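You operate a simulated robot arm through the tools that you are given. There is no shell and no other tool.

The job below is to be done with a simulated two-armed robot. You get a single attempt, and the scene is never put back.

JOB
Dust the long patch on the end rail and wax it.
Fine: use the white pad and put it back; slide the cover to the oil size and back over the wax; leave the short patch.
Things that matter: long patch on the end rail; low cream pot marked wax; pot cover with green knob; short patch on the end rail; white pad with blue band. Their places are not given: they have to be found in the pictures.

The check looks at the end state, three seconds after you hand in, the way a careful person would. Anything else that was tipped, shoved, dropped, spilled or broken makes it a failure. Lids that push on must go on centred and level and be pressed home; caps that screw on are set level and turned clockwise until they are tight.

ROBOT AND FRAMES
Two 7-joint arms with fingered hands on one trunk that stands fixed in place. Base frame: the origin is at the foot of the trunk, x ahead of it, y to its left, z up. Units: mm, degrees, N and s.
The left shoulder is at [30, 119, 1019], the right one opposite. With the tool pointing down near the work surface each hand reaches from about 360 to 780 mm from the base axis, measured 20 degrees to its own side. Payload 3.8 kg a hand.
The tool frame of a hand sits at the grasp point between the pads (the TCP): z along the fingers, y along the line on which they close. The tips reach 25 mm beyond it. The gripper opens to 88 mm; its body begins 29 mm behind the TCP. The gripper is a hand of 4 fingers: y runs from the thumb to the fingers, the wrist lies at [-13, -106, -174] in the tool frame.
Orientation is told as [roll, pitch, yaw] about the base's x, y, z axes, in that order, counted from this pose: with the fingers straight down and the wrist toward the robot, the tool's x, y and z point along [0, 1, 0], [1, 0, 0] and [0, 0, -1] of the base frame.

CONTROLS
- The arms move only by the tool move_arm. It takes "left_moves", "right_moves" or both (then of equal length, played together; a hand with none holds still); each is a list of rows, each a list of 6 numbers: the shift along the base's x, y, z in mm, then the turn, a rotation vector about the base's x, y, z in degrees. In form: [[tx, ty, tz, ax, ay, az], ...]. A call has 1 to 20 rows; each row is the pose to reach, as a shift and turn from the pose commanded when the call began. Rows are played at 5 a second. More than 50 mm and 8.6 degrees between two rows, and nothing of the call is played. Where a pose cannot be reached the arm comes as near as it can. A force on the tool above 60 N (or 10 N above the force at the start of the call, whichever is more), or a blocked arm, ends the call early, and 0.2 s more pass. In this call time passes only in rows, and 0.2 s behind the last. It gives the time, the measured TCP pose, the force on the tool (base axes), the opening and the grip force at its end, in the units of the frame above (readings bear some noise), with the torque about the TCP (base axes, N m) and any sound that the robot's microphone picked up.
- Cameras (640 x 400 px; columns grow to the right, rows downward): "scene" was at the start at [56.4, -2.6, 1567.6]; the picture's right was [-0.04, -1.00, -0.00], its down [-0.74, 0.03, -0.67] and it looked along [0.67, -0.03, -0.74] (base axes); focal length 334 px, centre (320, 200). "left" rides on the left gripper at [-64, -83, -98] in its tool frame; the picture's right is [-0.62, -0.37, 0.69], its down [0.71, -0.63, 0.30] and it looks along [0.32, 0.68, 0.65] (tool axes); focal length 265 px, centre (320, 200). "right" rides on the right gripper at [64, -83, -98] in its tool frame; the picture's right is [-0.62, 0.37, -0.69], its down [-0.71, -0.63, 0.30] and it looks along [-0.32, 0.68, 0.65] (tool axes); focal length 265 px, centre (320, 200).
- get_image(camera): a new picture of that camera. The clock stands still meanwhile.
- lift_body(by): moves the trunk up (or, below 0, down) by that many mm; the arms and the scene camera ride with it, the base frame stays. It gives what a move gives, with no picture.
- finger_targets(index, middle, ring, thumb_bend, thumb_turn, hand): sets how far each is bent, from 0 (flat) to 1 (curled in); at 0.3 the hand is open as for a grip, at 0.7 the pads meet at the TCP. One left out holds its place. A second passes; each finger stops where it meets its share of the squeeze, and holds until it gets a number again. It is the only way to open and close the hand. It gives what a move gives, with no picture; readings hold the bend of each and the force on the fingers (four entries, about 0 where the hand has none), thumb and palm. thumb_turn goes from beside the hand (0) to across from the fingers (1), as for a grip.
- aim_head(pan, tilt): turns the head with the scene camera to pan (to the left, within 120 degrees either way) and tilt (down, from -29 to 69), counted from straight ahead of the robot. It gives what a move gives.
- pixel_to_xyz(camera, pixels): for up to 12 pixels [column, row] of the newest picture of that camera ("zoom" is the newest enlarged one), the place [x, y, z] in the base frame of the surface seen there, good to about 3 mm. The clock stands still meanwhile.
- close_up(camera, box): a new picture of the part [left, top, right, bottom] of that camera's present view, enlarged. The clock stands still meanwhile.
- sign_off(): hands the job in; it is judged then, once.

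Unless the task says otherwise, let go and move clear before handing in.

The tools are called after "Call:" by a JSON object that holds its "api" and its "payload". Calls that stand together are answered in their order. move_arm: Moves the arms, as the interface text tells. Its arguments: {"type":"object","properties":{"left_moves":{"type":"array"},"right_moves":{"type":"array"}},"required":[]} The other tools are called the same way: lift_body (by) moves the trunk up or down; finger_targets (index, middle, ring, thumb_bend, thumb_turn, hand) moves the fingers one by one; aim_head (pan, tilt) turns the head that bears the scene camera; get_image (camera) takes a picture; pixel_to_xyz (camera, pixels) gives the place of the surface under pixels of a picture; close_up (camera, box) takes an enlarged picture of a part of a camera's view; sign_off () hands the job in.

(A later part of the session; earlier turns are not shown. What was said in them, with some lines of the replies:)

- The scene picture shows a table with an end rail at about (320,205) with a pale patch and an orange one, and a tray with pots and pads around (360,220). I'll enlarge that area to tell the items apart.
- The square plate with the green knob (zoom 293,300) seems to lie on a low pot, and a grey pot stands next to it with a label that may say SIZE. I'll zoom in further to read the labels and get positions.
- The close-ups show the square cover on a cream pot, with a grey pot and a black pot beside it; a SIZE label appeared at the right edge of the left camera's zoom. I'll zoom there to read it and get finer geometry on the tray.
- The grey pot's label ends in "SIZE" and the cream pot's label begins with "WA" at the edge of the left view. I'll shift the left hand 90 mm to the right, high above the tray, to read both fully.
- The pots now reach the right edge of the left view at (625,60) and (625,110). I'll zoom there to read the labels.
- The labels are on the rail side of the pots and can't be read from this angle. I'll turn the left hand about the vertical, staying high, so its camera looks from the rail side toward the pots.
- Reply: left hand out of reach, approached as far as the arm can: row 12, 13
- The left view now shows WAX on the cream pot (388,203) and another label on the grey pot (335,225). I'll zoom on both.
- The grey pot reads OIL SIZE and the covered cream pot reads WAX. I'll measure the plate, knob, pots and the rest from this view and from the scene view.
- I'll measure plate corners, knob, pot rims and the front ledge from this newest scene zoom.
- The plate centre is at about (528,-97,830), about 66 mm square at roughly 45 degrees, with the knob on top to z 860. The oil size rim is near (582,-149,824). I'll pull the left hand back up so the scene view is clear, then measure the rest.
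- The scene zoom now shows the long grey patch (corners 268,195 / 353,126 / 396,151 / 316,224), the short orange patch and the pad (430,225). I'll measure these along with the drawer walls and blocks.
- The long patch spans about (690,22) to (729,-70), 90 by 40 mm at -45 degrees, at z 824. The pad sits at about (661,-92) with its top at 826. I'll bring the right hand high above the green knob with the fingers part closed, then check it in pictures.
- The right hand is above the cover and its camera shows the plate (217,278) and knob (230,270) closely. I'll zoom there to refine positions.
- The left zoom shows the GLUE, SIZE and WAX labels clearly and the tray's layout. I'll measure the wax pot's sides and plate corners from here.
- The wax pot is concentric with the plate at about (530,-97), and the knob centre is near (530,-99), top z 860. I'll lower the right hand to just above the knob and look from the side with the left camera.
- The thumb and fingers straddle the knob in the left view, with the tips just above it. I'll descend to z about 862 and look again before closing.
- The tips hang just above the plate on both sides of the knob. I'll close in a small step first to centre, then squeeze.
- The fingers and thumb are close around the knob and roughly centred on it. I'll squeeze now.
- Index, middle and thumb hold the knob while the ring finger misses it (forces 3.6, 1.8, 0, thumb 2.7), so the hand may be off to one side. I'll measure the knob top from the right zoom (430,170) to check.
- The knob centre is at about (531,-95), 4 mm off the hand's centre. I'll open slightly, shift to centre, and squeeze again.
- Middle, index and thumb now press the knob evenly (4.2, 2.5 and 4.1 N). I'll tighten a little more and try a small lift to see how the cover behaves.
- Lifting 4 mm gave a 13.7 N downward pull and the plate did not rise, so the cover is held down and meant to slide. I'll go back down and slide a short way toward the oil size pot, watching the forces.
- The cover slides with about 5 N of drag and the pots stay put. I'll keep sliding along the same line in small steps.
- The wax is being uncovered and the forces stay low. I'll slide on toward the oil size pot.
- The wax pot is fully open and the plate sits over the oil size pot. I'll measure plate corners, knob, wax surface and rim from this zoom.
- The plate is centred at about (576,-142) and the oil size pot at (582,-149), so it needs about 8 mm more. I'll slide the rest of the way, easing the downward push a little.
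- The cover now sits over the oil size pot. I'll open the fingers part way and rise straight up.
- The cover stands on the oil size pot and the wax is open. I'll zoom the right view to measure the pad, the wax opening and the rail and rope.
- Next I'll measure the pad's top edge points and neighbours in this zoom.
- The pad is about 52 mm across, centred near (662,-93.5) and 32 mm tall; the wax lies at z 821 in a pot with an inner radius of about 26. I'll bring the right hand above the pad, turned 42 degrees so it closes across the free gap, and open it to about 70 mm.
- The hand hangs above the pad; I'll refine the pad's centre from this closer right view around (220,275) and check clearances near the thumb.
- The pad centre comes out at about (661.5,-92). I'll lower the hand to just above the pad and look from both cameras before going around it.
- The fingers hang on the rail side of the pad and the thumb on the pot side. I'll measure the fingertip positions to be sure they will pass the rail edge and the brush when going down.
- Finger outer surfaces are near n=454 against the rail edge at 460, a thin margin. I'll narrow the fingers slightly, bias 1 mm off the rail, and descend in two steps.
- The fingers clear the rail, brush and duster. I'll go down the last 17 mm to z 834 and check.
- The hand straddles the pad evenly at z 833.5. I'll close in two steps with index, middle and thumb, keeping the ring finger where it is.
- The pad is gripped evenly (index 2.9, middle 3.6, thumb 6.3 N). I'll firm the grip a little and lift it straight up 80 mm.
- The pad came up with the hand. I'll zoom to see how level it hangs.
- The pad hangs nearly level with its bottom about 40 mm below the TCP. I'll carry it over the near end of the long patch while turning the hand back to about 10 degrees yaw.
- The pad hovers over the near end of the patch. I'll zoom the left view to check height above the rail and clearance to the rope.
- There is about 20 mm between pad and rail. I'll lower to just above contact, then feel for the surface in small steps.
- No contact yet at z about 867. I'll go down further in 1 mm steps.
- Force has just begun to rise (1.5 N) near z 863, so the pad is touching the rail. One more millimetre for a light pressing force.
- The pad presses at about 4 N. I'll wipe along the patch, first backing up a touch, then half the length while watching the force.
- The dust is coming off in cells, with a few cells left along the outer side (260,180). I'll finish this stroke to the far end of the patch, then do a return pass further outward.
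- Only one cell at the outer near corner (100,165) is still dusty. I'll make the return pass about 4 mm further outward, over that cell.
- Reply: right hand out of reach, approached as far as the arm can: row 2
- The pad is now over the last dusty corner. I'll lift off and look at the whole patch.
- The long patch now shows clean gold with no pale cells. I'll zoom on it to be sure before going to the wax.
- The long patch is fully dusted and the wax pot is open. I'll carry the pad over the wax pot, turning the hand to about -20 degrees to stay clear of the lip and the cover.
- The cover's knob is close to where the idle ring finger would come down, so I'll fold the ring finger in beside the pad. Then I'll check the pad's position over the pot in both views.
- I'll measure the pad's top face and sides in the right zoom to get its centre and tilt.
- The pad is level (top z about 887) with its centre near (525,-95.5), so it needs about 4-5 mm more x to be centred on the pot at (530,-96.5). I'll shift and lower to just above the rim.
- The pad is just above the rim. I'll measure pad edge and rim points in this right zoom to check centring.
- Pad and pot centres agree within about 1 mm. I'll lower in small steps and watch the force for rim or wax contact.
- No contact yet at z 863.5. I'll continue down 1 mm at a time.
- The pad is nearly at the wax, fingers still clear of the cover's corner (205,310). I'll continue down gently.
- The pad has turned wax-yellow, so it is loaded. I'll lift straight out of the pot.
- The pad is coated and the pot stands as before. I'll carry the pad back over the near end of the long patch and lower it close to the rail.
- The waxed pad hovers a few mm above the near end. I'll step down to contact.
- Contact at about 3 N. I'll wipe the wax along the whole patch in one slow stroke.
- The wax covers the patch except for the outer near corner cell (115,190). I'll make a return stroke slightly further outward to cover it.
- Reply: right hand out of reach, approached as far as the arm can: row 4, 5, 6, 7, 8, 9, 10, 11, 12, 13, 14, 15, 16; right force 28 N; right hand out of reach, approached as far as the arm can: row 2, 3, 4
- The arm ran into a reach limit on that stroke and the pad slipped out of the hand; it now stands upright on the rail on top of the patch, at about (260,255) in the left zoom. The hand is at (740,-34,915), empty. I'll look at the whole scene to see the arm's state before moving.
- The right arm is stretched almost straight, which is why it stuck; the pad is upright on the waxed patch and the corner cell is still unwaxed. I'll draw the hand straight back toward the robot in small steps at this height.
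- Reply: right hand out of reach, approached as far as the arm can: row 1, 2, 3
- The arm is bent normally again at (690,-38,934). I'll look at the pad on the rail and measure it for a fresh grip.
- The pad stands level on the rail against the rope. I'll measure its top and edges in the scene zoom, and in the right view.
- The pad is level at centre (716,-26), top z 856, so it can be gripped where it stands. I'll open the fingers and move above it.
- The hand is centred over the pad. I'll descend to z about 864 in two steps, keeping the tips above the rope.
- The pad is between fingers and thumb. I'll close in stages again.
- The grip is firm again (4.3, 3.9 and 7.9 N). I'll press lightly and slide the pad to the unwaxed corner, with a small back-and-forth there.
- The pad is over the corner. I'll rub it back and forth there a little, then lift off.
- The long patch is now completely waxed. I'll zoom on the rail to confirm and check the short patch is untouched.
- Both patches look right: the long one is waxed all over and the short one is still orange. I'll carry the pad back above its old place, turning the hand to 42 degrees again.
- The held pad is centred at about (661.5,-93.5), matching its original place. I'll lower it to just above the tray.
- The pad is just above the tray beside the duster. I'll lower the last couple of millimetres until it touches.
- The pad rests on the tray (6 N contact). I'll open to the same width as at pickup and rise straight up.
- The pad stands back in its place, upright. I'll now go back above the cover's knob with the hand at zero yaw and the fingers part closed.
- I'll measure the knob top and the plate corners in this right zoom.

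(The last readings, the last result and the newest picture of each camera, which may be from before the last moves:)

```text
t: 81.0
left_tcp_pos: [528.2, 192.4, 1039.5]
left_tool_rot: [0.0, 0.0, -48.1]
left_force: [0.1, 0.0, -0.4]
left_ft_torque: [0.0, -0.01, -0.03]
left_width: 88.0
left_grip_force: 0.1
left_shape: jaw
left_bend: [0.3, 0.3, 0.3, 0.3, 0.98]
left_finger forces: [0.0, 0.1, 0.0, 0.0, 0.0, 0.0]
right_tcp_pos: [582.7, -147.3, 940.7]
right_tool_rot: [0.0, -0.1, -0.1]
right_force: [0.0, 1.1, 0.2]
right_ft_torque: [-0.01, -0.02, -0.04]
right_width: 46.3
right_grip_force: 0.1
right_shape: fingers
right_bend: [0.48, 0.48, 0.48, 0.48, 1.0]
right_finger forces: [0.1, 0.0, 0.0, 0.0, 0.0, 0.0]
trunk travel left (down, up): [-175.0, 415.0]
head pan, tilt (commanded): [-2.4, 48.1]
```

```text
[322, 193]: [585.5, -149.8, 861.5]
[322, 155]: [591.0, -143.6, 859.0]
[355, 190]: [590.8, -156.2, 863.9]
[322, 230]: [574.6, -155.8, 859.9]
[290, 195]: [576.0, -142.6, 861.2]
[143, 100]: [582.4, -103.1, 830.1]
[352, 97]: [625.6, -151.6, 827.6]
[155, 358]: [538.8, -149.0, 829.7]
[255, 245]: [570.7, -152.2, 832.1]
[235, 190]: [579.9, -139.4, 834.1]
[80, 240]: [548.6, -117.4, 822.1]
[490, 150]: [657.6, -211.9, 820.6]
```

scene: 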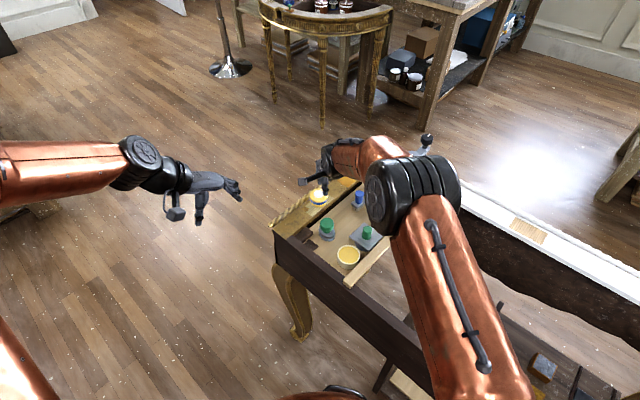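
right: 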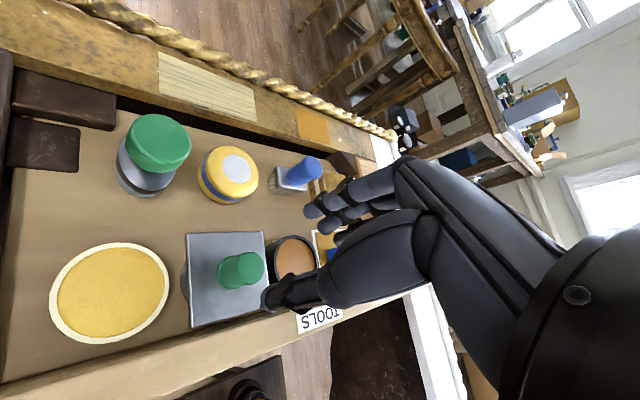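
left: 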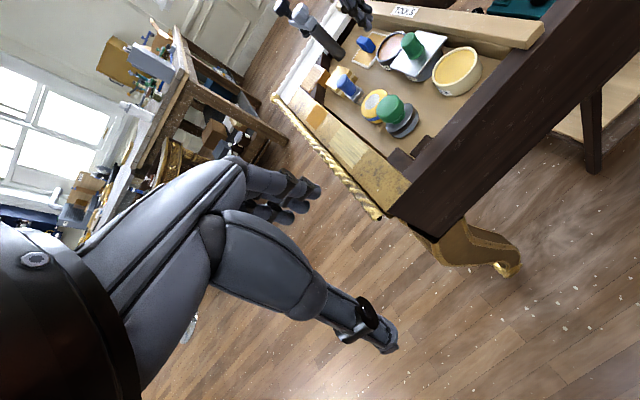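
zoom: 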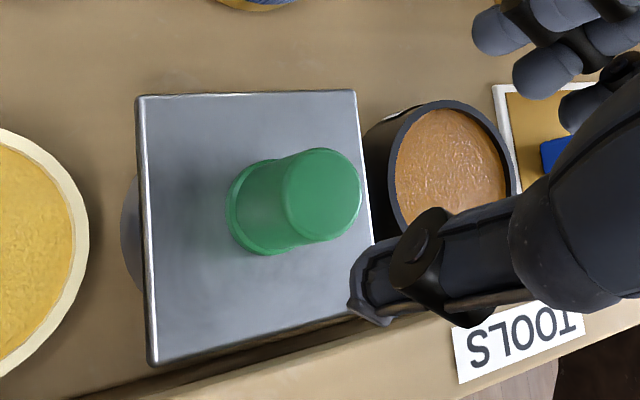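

The knob centre is at about (583,-150), right where the hand is aimed. I'll descend around it in steps and check.

Call:
{"api": "move_arm", "payload": {"right_moves": [[0, -1, -35, 0, 0, 0], [0, -1, -60, 0, 0, 0], [0, -1, -78, 0, 0, 0]]}}

Call:
{"api": "close_up", "payload": {"camera": "left", "box": [360, 0, 480, 90]}}

Call:
{"api": "close_up", "payload": {"camera": "right", "box": [180, 180, 380, 320]}}

```text
t: 81.8
left_tcp_pos: [528.8, 193.1, 1038.9]
left_tool_rot: [0.0, 0.0, -48.1]
left_force: [0.2, 0.4, 0.1]
left_ft_torque: [0.0, -0.01, -0.01]
left_width: 87.8
left_grip_force: 0.1
left_shape: jaw
left_bend: [0.3, 0.3, 0.3, 0.3, 0.98]
left_finger forces: [0.0, 0.1, 0.0, 0.0, 0.0, 0.0]
right_tcp_pos: [584.8, -148.4, 859.9]
right_tool_rot: [0.1, 0.0, 0.0]
right_force: [-0.6, -0.8, -0.5]
right_ft_torque: [-0.01, 0.03, 0.02]
right_width: 46.3
right_grip_force: 0.0
right_shape: fingers
right_bend: [0.48, 0.48, 0.48, 0.48, 1.0]
right_finger forces: [0.0, 0.0, 0.0, 0.0, 0.0, 0.1]
trunk travel left (down, up): [-175.0, 415.0]
head pan, tilt (commanded): [-2.4, 48.1]
```

```text
4.44 times, centred on (420, 45) of left
```

zoom: 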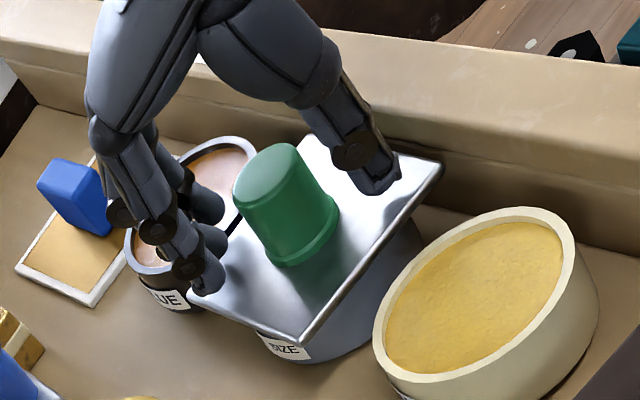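

```text
2.86 times, centred on (280, 250) of right
```

zoom: 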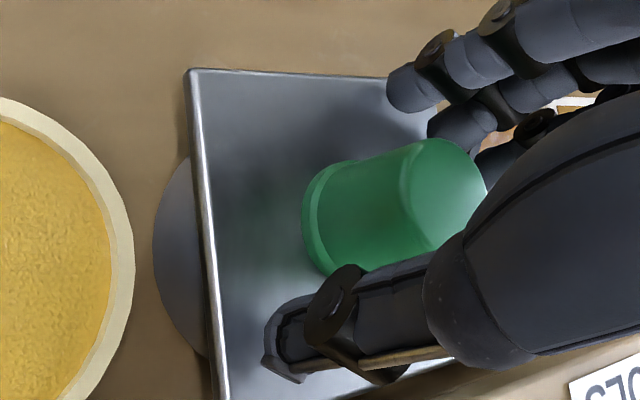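

The knob is centred between thumb and fingers. I'll close the grip on it in two steps.

Call:
{"api": "finger_targets", "payload": {"hand": "right", "index": 0.55, "middle": 0.55, "thumb_bend": 0.55}}

Call:
{"api": "finger_targets", "payload": {"hand": "right", "index": 0.71, "middle": 0.71, "thumb_bend": 0.71}}

Call:
{"api": "close_up", "payload": {"camera": "left", "box": [360, 0, 480, 90]}}

Call:
{"api": "close_up", "payload": {"camera": "right", "box": [180, 180, 380, 320]}}

```text
t: 82.8
left_tcp_pos: [528.2, 193.6, 1038.4]
left_tool_rot: [0.0, 0.0, -48.0]
left_force: [0.3, -0.3, 0.1]
left_ft_torque: [-0.02, -0.02, 0.0]
left_width: 87.7
left_grip_force: 0.1
left_shape: jaw
left_bend: [0.3, 0.3, 0.3, 0.3, 0.98]
left_finger forces: [0.0, 0.1, 0.0, 0.0, 0.0, 0.0]
right_tcp_pos: [584.8, -147.2, 862.1]
right_tool_rot: [0.0, 0.1, 0.0]
right_force: [0.2, 0.2, 1.2]
right_ft_torque: [-0.02, 0.0, 0.0]
right_width: 31.1
right_grip_force: 0.1
right_shape: fingers
right_bend: [0.55, 0.55, 0.48, 0.55, 1.0]
right_finger forces: [0.1, 0.1, 0.0, 0.0, 0.0, 0.0]
trunk travel left (down, up): [-175.0, 415.0]
head pan, tilt (commanded): [-2.4, 48.1]
```

```text
t: 83.8
left_tcp_pos: [527.2, 193.1, 1038.8]
left_tool_rot: [0.0, 0.0, -48.0]
left_force: [-0.4, -0.5, 0.0]
left_ft_torque: [-0.01, 0.01, 0.0]
left_width: 87.5
left_grip_force: 0.1
left_shape: jaw
left_bend: [0.3, 0.3, 0.3, 0.3, 0.98]
left_finger forces: [0.0, 0.1, 0.0, 0.0, 0.0, 0.1]
right_tcp_pos: [584.3, -146.4, 862.2]
right_tool_rot: [0.0, 0.0, 0.1]
right_force: [1.3, 1.7, -2.2]
right_ft_torque: [0.01, -0.05, 0.0]
right_width: 14.0
right_grip_force: 8.2
right_shape: fingers
right_bend: [0.64, 0.64, 0.48, 0.62, 1.0]
right_finger forces: [4.9, 4.6, 0.0, 0.0, 7.7, 0.0]
trunk travel left (down, up): [-175.0, 415.0]
head pan, tilt (commanded): [-2.4, 48.1]
```

```text
4.44 times, centred on (420, 45) of left
```

zoom: 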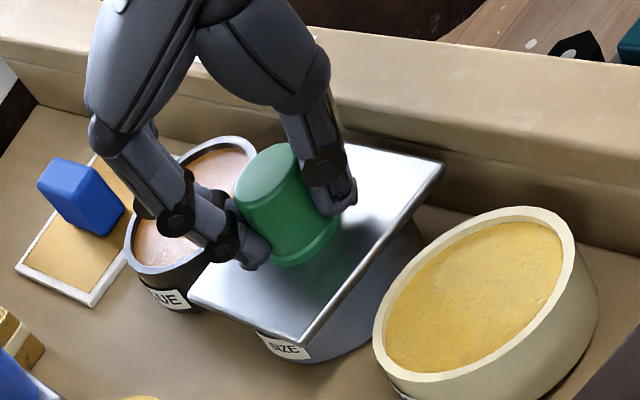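

```text
2.86 times, centred on (280, 250) of right
```

zoom: 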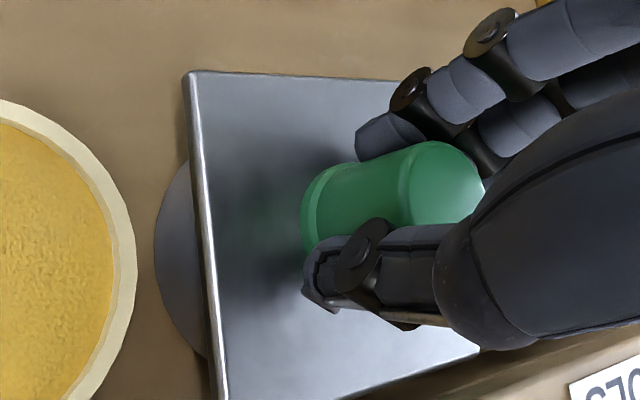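

Firm, even grip on the knob (4.9, 4.6 and 7.7 N). I'll slide the cover back along the same line, most of the way first.

Call:
{"api": "move_arm", "payload": {"right_moves": [[-3, 3, -0.5, 0, 0, 0], [-6, 6, -0.5, 0, 0, 0], [-9, 9, -0.5, 0, 0, 0], [-12, 12, -0.5, 0, 0, 0], [-15, 15, -0.5, 0, 0, 0], [-18, 18, -0.5, 0, 0, 0], [-21, 21, -0.5, 0, 0, 0], [-24, 24, -0.5, 0, 0, 0], [-27, 27, -0.5, 0, 0, 0], [-30, 30, -0.5, 0, 0, 0]]}}

Call:
{"api": "close_up", "payload": {"camera": "left", "box": [370, 0, 500, 90]}}

```text
t: 86.0
left_tcp_pos: [527.5, 193.5, 1040.4]
left_tool_rot: [0.1, -0.1, -48.0]
left_force: [-0.5, 0.8, 0.5]
left_ft_torque: [0.01, 0.0, 0.01]
left_width: 87.9
left_grip_force: 0.2
left_shape: jaw
left_bend: [0.3, 0.3, 0.3, 0.3, 0.98]
left_finger forces: [0.0, 0.0, 0.0, 0.1, 0.0, 0.0]
right_tcp_pos: [554.6, -119.4, 860.8]
right_tool_rot: [0.1, 0.0, 0.1]
right_force: [3.8, 2.9, 5.3]
right_ft_torque: [0.08, -0.06, 0.07]
right_width: 13.9
right_grip_force: 9.7
right_shape: fingers
right_bend: [0.63, 0.64, 0.48, 0.63, 1.0]
right_finger forces: [6.1, 5.8, 0.0, 0.1, 7.6, 0.1]
trunk travel left (down, up): [-175.0, 415.0]
head pan, tilt (commanded): [-2.4, 48.1]
```

```text
4.44 times, centred on (435, 45) of left
```

zoom: 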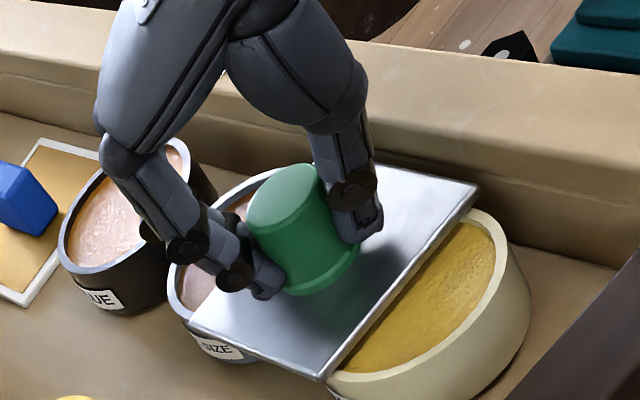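

The cover is halfway back over the wax. I'll slide on another 20 mm in each axis.

Call:
{"api": "move_arm", "payload": {"right_moves": [[-3, 3, 0, 0, 0, 0], [-6, 6, 0, 0, 0, 0], [-9, 9, 0, 0, 0, 0], [-12, 12, 0, 0, 0, 0], [-15, 15, 0, 0, 0, 0], [-18, 18, 0, 0, 0, 0], [-21, 21, 0, 0, 0, 0]]}}

Call:
{"api": "get_image", "payload": {"camera": "left"}}

Call:
{"api": "close_up", "payload": {"camera": "left", "box": [380, 0, 510, 90]}}

```text
t: 87.6
left_tcp_pos: [528.5, 195.1, 1038.3]
left_tool_rot: [-0.1, 0.0, -47.9]
left_force: [-0.1, -0.3, 0.4]
left_ft_torque: [-0.02, -0.01, 0.02]
left_width: 87.5
left_grip_force: 0.1
left_shape: jaw
left_bend: [0.3, 0.3, 0.3, 0.3, 0.98]
left_finger forces: [0.0, 0.0, 0.0, 0.0, 0.0, 0.0]
right_tcp_pos: [531.5, -96.2, 860.6]
right_tool_rot: [0.0, -0.1, 0.1]
right_force: [5.6, 6.5, 3.3]
right_ft_torque: [0.1, -0.11, 0.1]
right_width: 13.8
right_grip_force: 9.9
right_shape: fingers
right_bend: [0.63, 0.64, 0.48, 0.63, 1.0]
right_finger forces: [6.9, 5.6, 0.0, 0.1, 6.7, 0.1]
trunk travel left (down, up): [-175.0, 415.0]
head pan, tilt (commanded): [-2.4, 48.1]
```

```text
taken
```

left: 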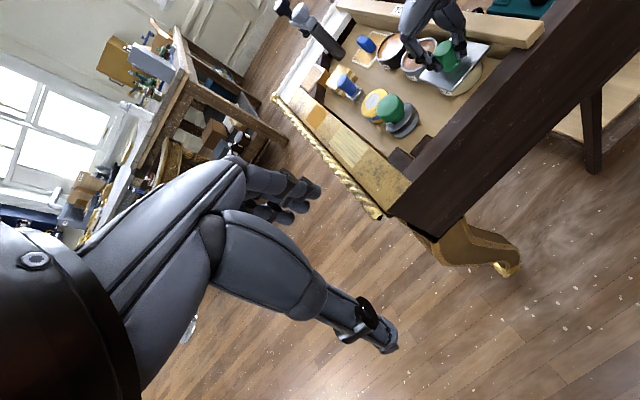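

```text
4.44 times, centred on (445, 45) of left
```

zoom: 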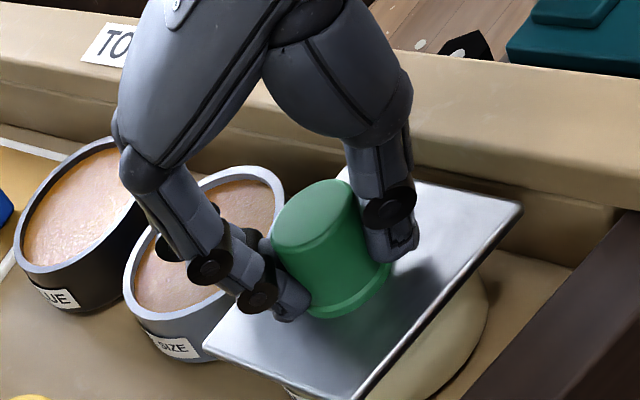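

I'll measure the plate corners in this zoom to see how far it still has to go.

Call:
{"api": "pixel_to_xyz", "payload": {"camera": "zoom", "pixels": [[515, 206], [210, 345], [350, 393], [440, 190], [325, 220], [485, 300], [450, 375], [400, 210], [440, 290], [280, 370], [300, 190], [345, 215]]}}

Call:
{"api": "close_up", "payload": {"camera": "right", "box": [160, 160, 380, 330]}}

```text
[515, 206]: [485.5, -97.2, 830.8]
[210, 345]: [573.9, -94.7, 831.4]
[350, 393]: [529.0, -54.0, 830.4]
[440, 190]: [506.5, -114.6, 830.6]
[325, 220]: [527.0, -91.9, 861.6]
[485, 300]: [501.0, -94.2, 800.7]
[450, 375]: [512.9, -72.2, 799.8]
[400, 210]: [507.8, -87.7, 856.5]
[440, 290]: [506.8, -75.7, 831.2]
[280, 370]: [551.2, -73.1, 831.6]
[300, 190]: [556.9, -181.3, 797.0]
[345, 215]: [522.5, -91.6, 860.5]
```

```text
2.35 times, centred on (270, 245) of right
```

zoom: 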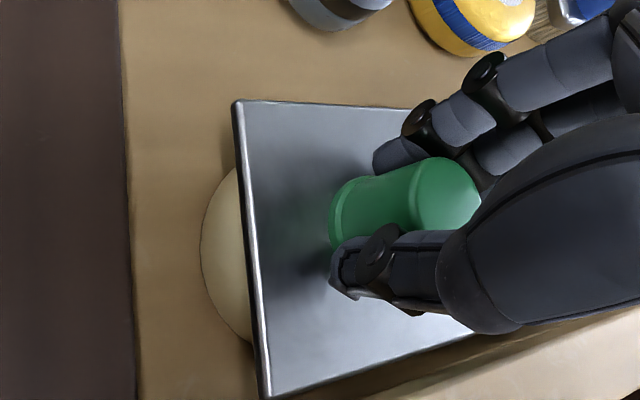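

The plate centre is now about (529.5,-97), within about 2 mm of where it began over the wax pot. I'll make a last small nudge to match, then release.

Call:
{"api": "move_arm", "payload": {"right_moves": [[-0.5, 1, 0, 0, 0, 0], [-1, 2, 0, 0, 0, 0]]}}

Call:
{"api": "close_up", "payload": {"camera": "left", "box": [340, 0, 500, 110]}}

```text
t: 88.2
left_tcp_pos: [528.3, 192.5, 1038.8]
left_tool_rot: [-0.1, 0.0, -48.0]
left_force: [-0.2, 0.1, -0.1]
left_ft_torque: [-0.01, 0.01, -0.03]
left_width: 87.6
left_grip_force: 0.1
left_shape: jaw
left_bend: [0.3, 0.3, 0.3, 0.3, 0.98]
left_finger forces: [0.0, 0.1, 0.0, 0.0, 0.0, 0.1]
right_tcp_pos: [531.5, -94.8, 861.7]
right_tool_rot: [0.0, 0.0, 0.0]
right_force: [6.2, 4.0, 3.9]
right_ft_torque: [0.1, -0.11, 0.06]
right_width: 14.2
right_grip_force: 9.6
right_shape: fingers
right_bend: [0.63, 0.64, 0.48, 0.63, 1.0]
right_finger forces: [6.3, 5.8, 0.1, 0.0, 6.9, 0.0]
trunk travel left (down, up): [-175.0, 415.0]
head pan, tilt (commanded): [-2.4, 48.1]
```

```text
3.64 times, centred on (420, 55) of left
```

zoom: 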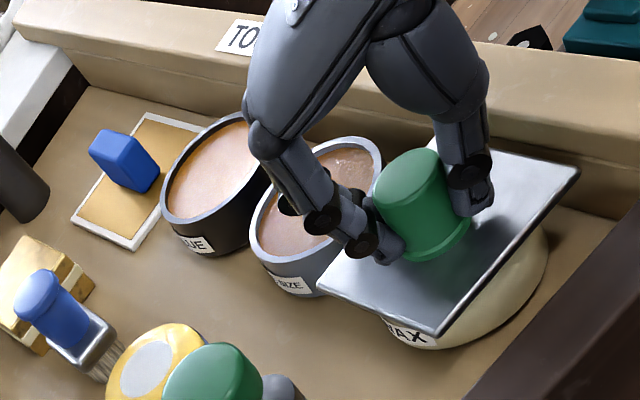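

The picture matches the starting one: plate corners at (580,170), (438,337), (317,289) as before, and the pad is where it was. I'll release the knob and rise.

Call:
{"api": "finger_targets", "payload": {"hand": "right", "index": 0.5, "middle": 0.5, "ring": 0.48, "thumb_bend": 0.5}}

Call:
{"api": "move_arm", "payload": {"right_moves": [[0, 0, 12, 0, 0, 0], [0, 0, 40, 0, 0, 0], [0, 0, 80, 0, 0, 0], [-2, -40, 100, 0, 0, 0], [-4, -85, 120, 0, 0, 0], [-6, -130, 150, 0, 0, 0], [-8, -170, 180, 0, 0, 0], [-8, -210, 190, 0, 0, 0]]}}

Call:
{"api": "close_up", "payload": {"camera": "left", "box": [340, 0, 500, 110]}}

Call:
{"api": "close_up", "payload": {"camera": "scene", "box": [260, 130, 460, 290]}}

Call:
{"api": "get_image", "payload": {"camera": "scene"}}

```text
t: 89.2
left_tcp_pos: [527.9, 194.5, 1040.4]
left_tool_rot: [0.1, 0.0, -48.0]
left_force: [0.1, -0.1, -0.1]
left_ft_torque: [0.01, -0.02, -0.01]
left_width: 87.8
left_grip_force: 0.1
left_shape: jaw
left_bend: [0.3, 0.3, 0.3, 0.3, 0.98]
left_finger forces: [0.0, 0.1, 0.0, 0.0, 0.0, 0.0]
right_tcp_pos: [532.3, -94.3, 860.6]
right_tool_rot: [0.0, -0.1, 0.1]
right_force: [-0.5, 0.3, -0.4]
right_ft_torque: [-0.02, -0.02, 0.0]
right_width: 40.9
right_grip_force: 0.2
right_shape: fingers
right_bend: [0.5, 0.5, 0.48, 0.5, 1.0]
right_finger forces: [0.1, 0.0, 0.0, 0.1, 0.1, 0.0]
trunk travel left (down, up): [-175.0, 415.0]
head pan, tilt (commanded): [-2.4, 48.1]
```

```text
refused: row 6 steps farther than a row can; nothing moved
```

```text
3.64 times, centred on (420, 55) of left
```

zoom: 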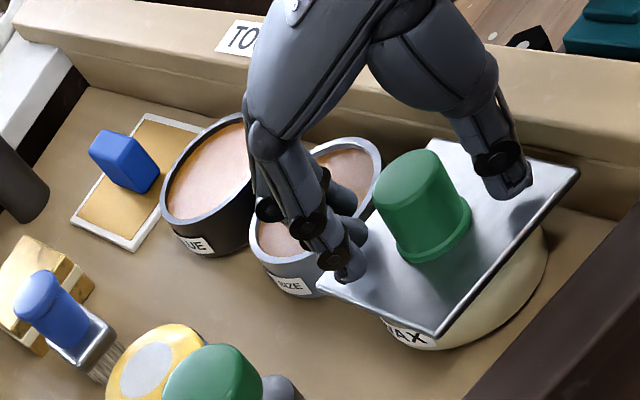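

```text
2.50 times, centred on (360, 210) of scene
```

zoom: 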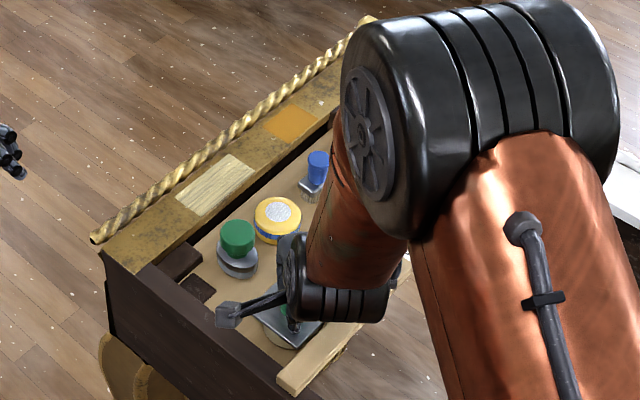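

```text
taken
```

scene: 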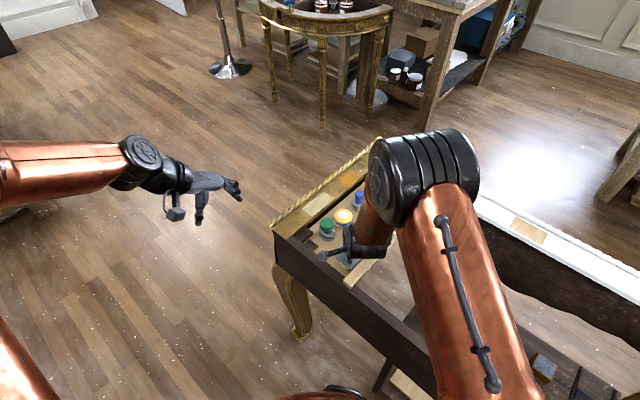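

The fingers have let go of the knob, but the rise was refused because one step was too long. I'll repeat it with shorter steps.

Call:
{"api": "move_arm", "payload": {"right_moves": [[0, 0, 12, 0, 0, 0], [0, 0, 40, 0, 0, 0], [0, 0, 80, 0, 0, 0], [0, -30, 110, 0, 0, 0], [-2, -65, 135, 0, 0, 0], [-4, -100, 155, 0, 0, 0], [-6, -140, 175, 0, 0, 0], [-8, -180, 190, 0, 0, 0], [-10, -215, 190, 0, 0, 0]]}}

Call:
{"api": "get_image", "payload": {"camera": "scene"}}

Call:
{"api": "close_up", "payload": {"camera": "scene", "box": [260, 130, 460, 290]}}

Call:
{"api": "close_up", "payload": {"camera": "left", "box": [340, 0, 500, 110]}}

Call:
{"api": "close_up", "payload": {"camera": "left", "box": [260, 60, 420, 220]}}

```text
t: 91.2
left_tcp_pos: [527.8, 192.0, 1038.3]
left_tool_rot: [0.1, 0.1, -48.0]
left_force: [0.7, 0.1, 0.2]
left_ft_torque: [0.01, -0.02, 0.0]
left_width: 88.1
left_grip_force: 0.1
left_shape: jaw
left_bend: [0.3, 0.3, 0.3, 0.3, 0.98]
left_finger forces: [0.0, 0.0, 0.0, 0.0, 0.0, 0.0]
right_tcp_pos: [523.4, -313.6, 1054.5]
right_tool_rot: [0.0, 0.1, 0.2]
right_force: [-0.2, 0.2, -0.2]
right_ft_torque: [0.0, -0.02, 0.01]
right_width: 40.7
right_grip_force: 0.0
right_shape: fingers
right_bend: [0.5, 0.5, 0.48, 0.5, 1.0]
right_finger forces: [0.0, 0.1, 0.0, 0.0, 0.1, 0.1]
trunk travel left (down, up): [-175.0, 415.0]
head pan, tilt (commanded): [-2.4, 48.1]
```

```text
taken
```

scene: 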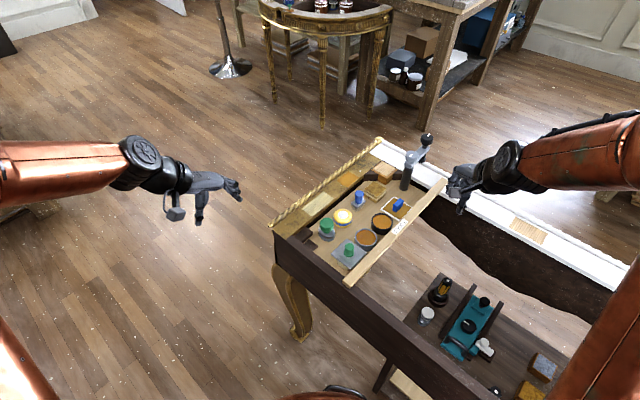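

```text
2.50 times, centred on (360, 210) of scene
```

zoom: 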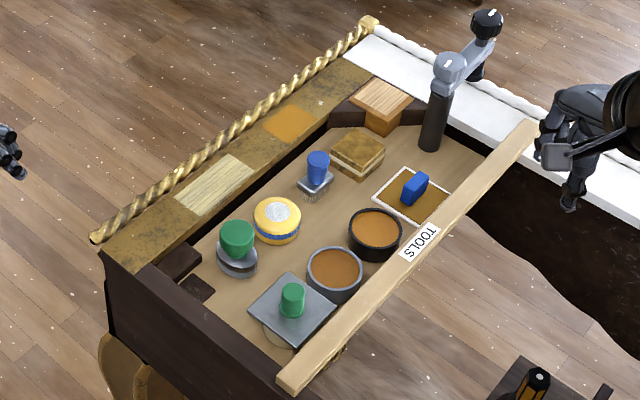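

```text
3.64 times, centred on (420, 55) of left
```

zoom: 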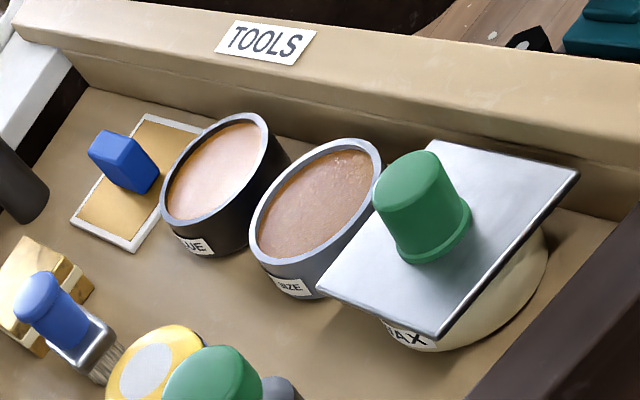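

```text
2.50 times, centred on (340, 140) of left
```

zoom: 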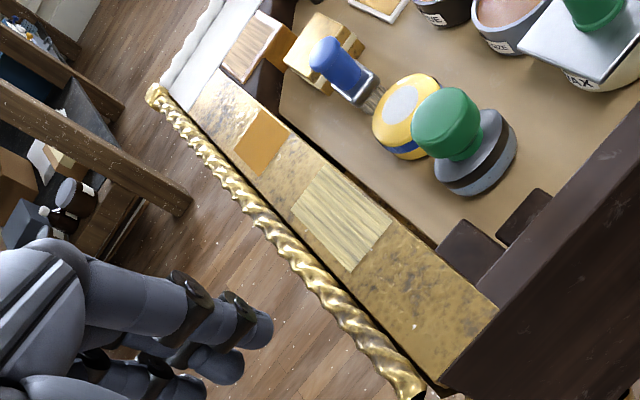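

Final check against the starting pictures:
- The long patch is clean and fully waxed.
- The short patch is still orange.
- The pad is upright at its old spot (zoom 277,220).
- The cover sits level over the wax pot with its corners where they began, and the oil size pot is open again.
- Both hands are clear.

I'll hand in the job.

Call:
{"api": "sign_off", "payload": {}}

```text
The job is handed in.
```

The long patch on the end rail is dusted and waxed over its whole area, and the job is handed in. I haven't been told the result of the check.

- **Pad:** the white pad with the blue band did both the dusting and the waxing. It is back upright in its old spot in the tray, still coated with wax on the outside.
- **Cover:** I slid it from the wax to the oil size and later back over the wax. It sits level, where it started.
- **Short patch:** left alone; it looks the same as at the start.
- **Slip while waxing:** on one stroke the right arm over-reached and the pad came out of the hand. For a moment the hand pressed on something near the rail with about 27 N. The pad stayed upright on the long patch, and I gripped it again and finished the last corner. I saw no marks on the rail, its rope edge or the short patch, and nothing else had moved or tipped.
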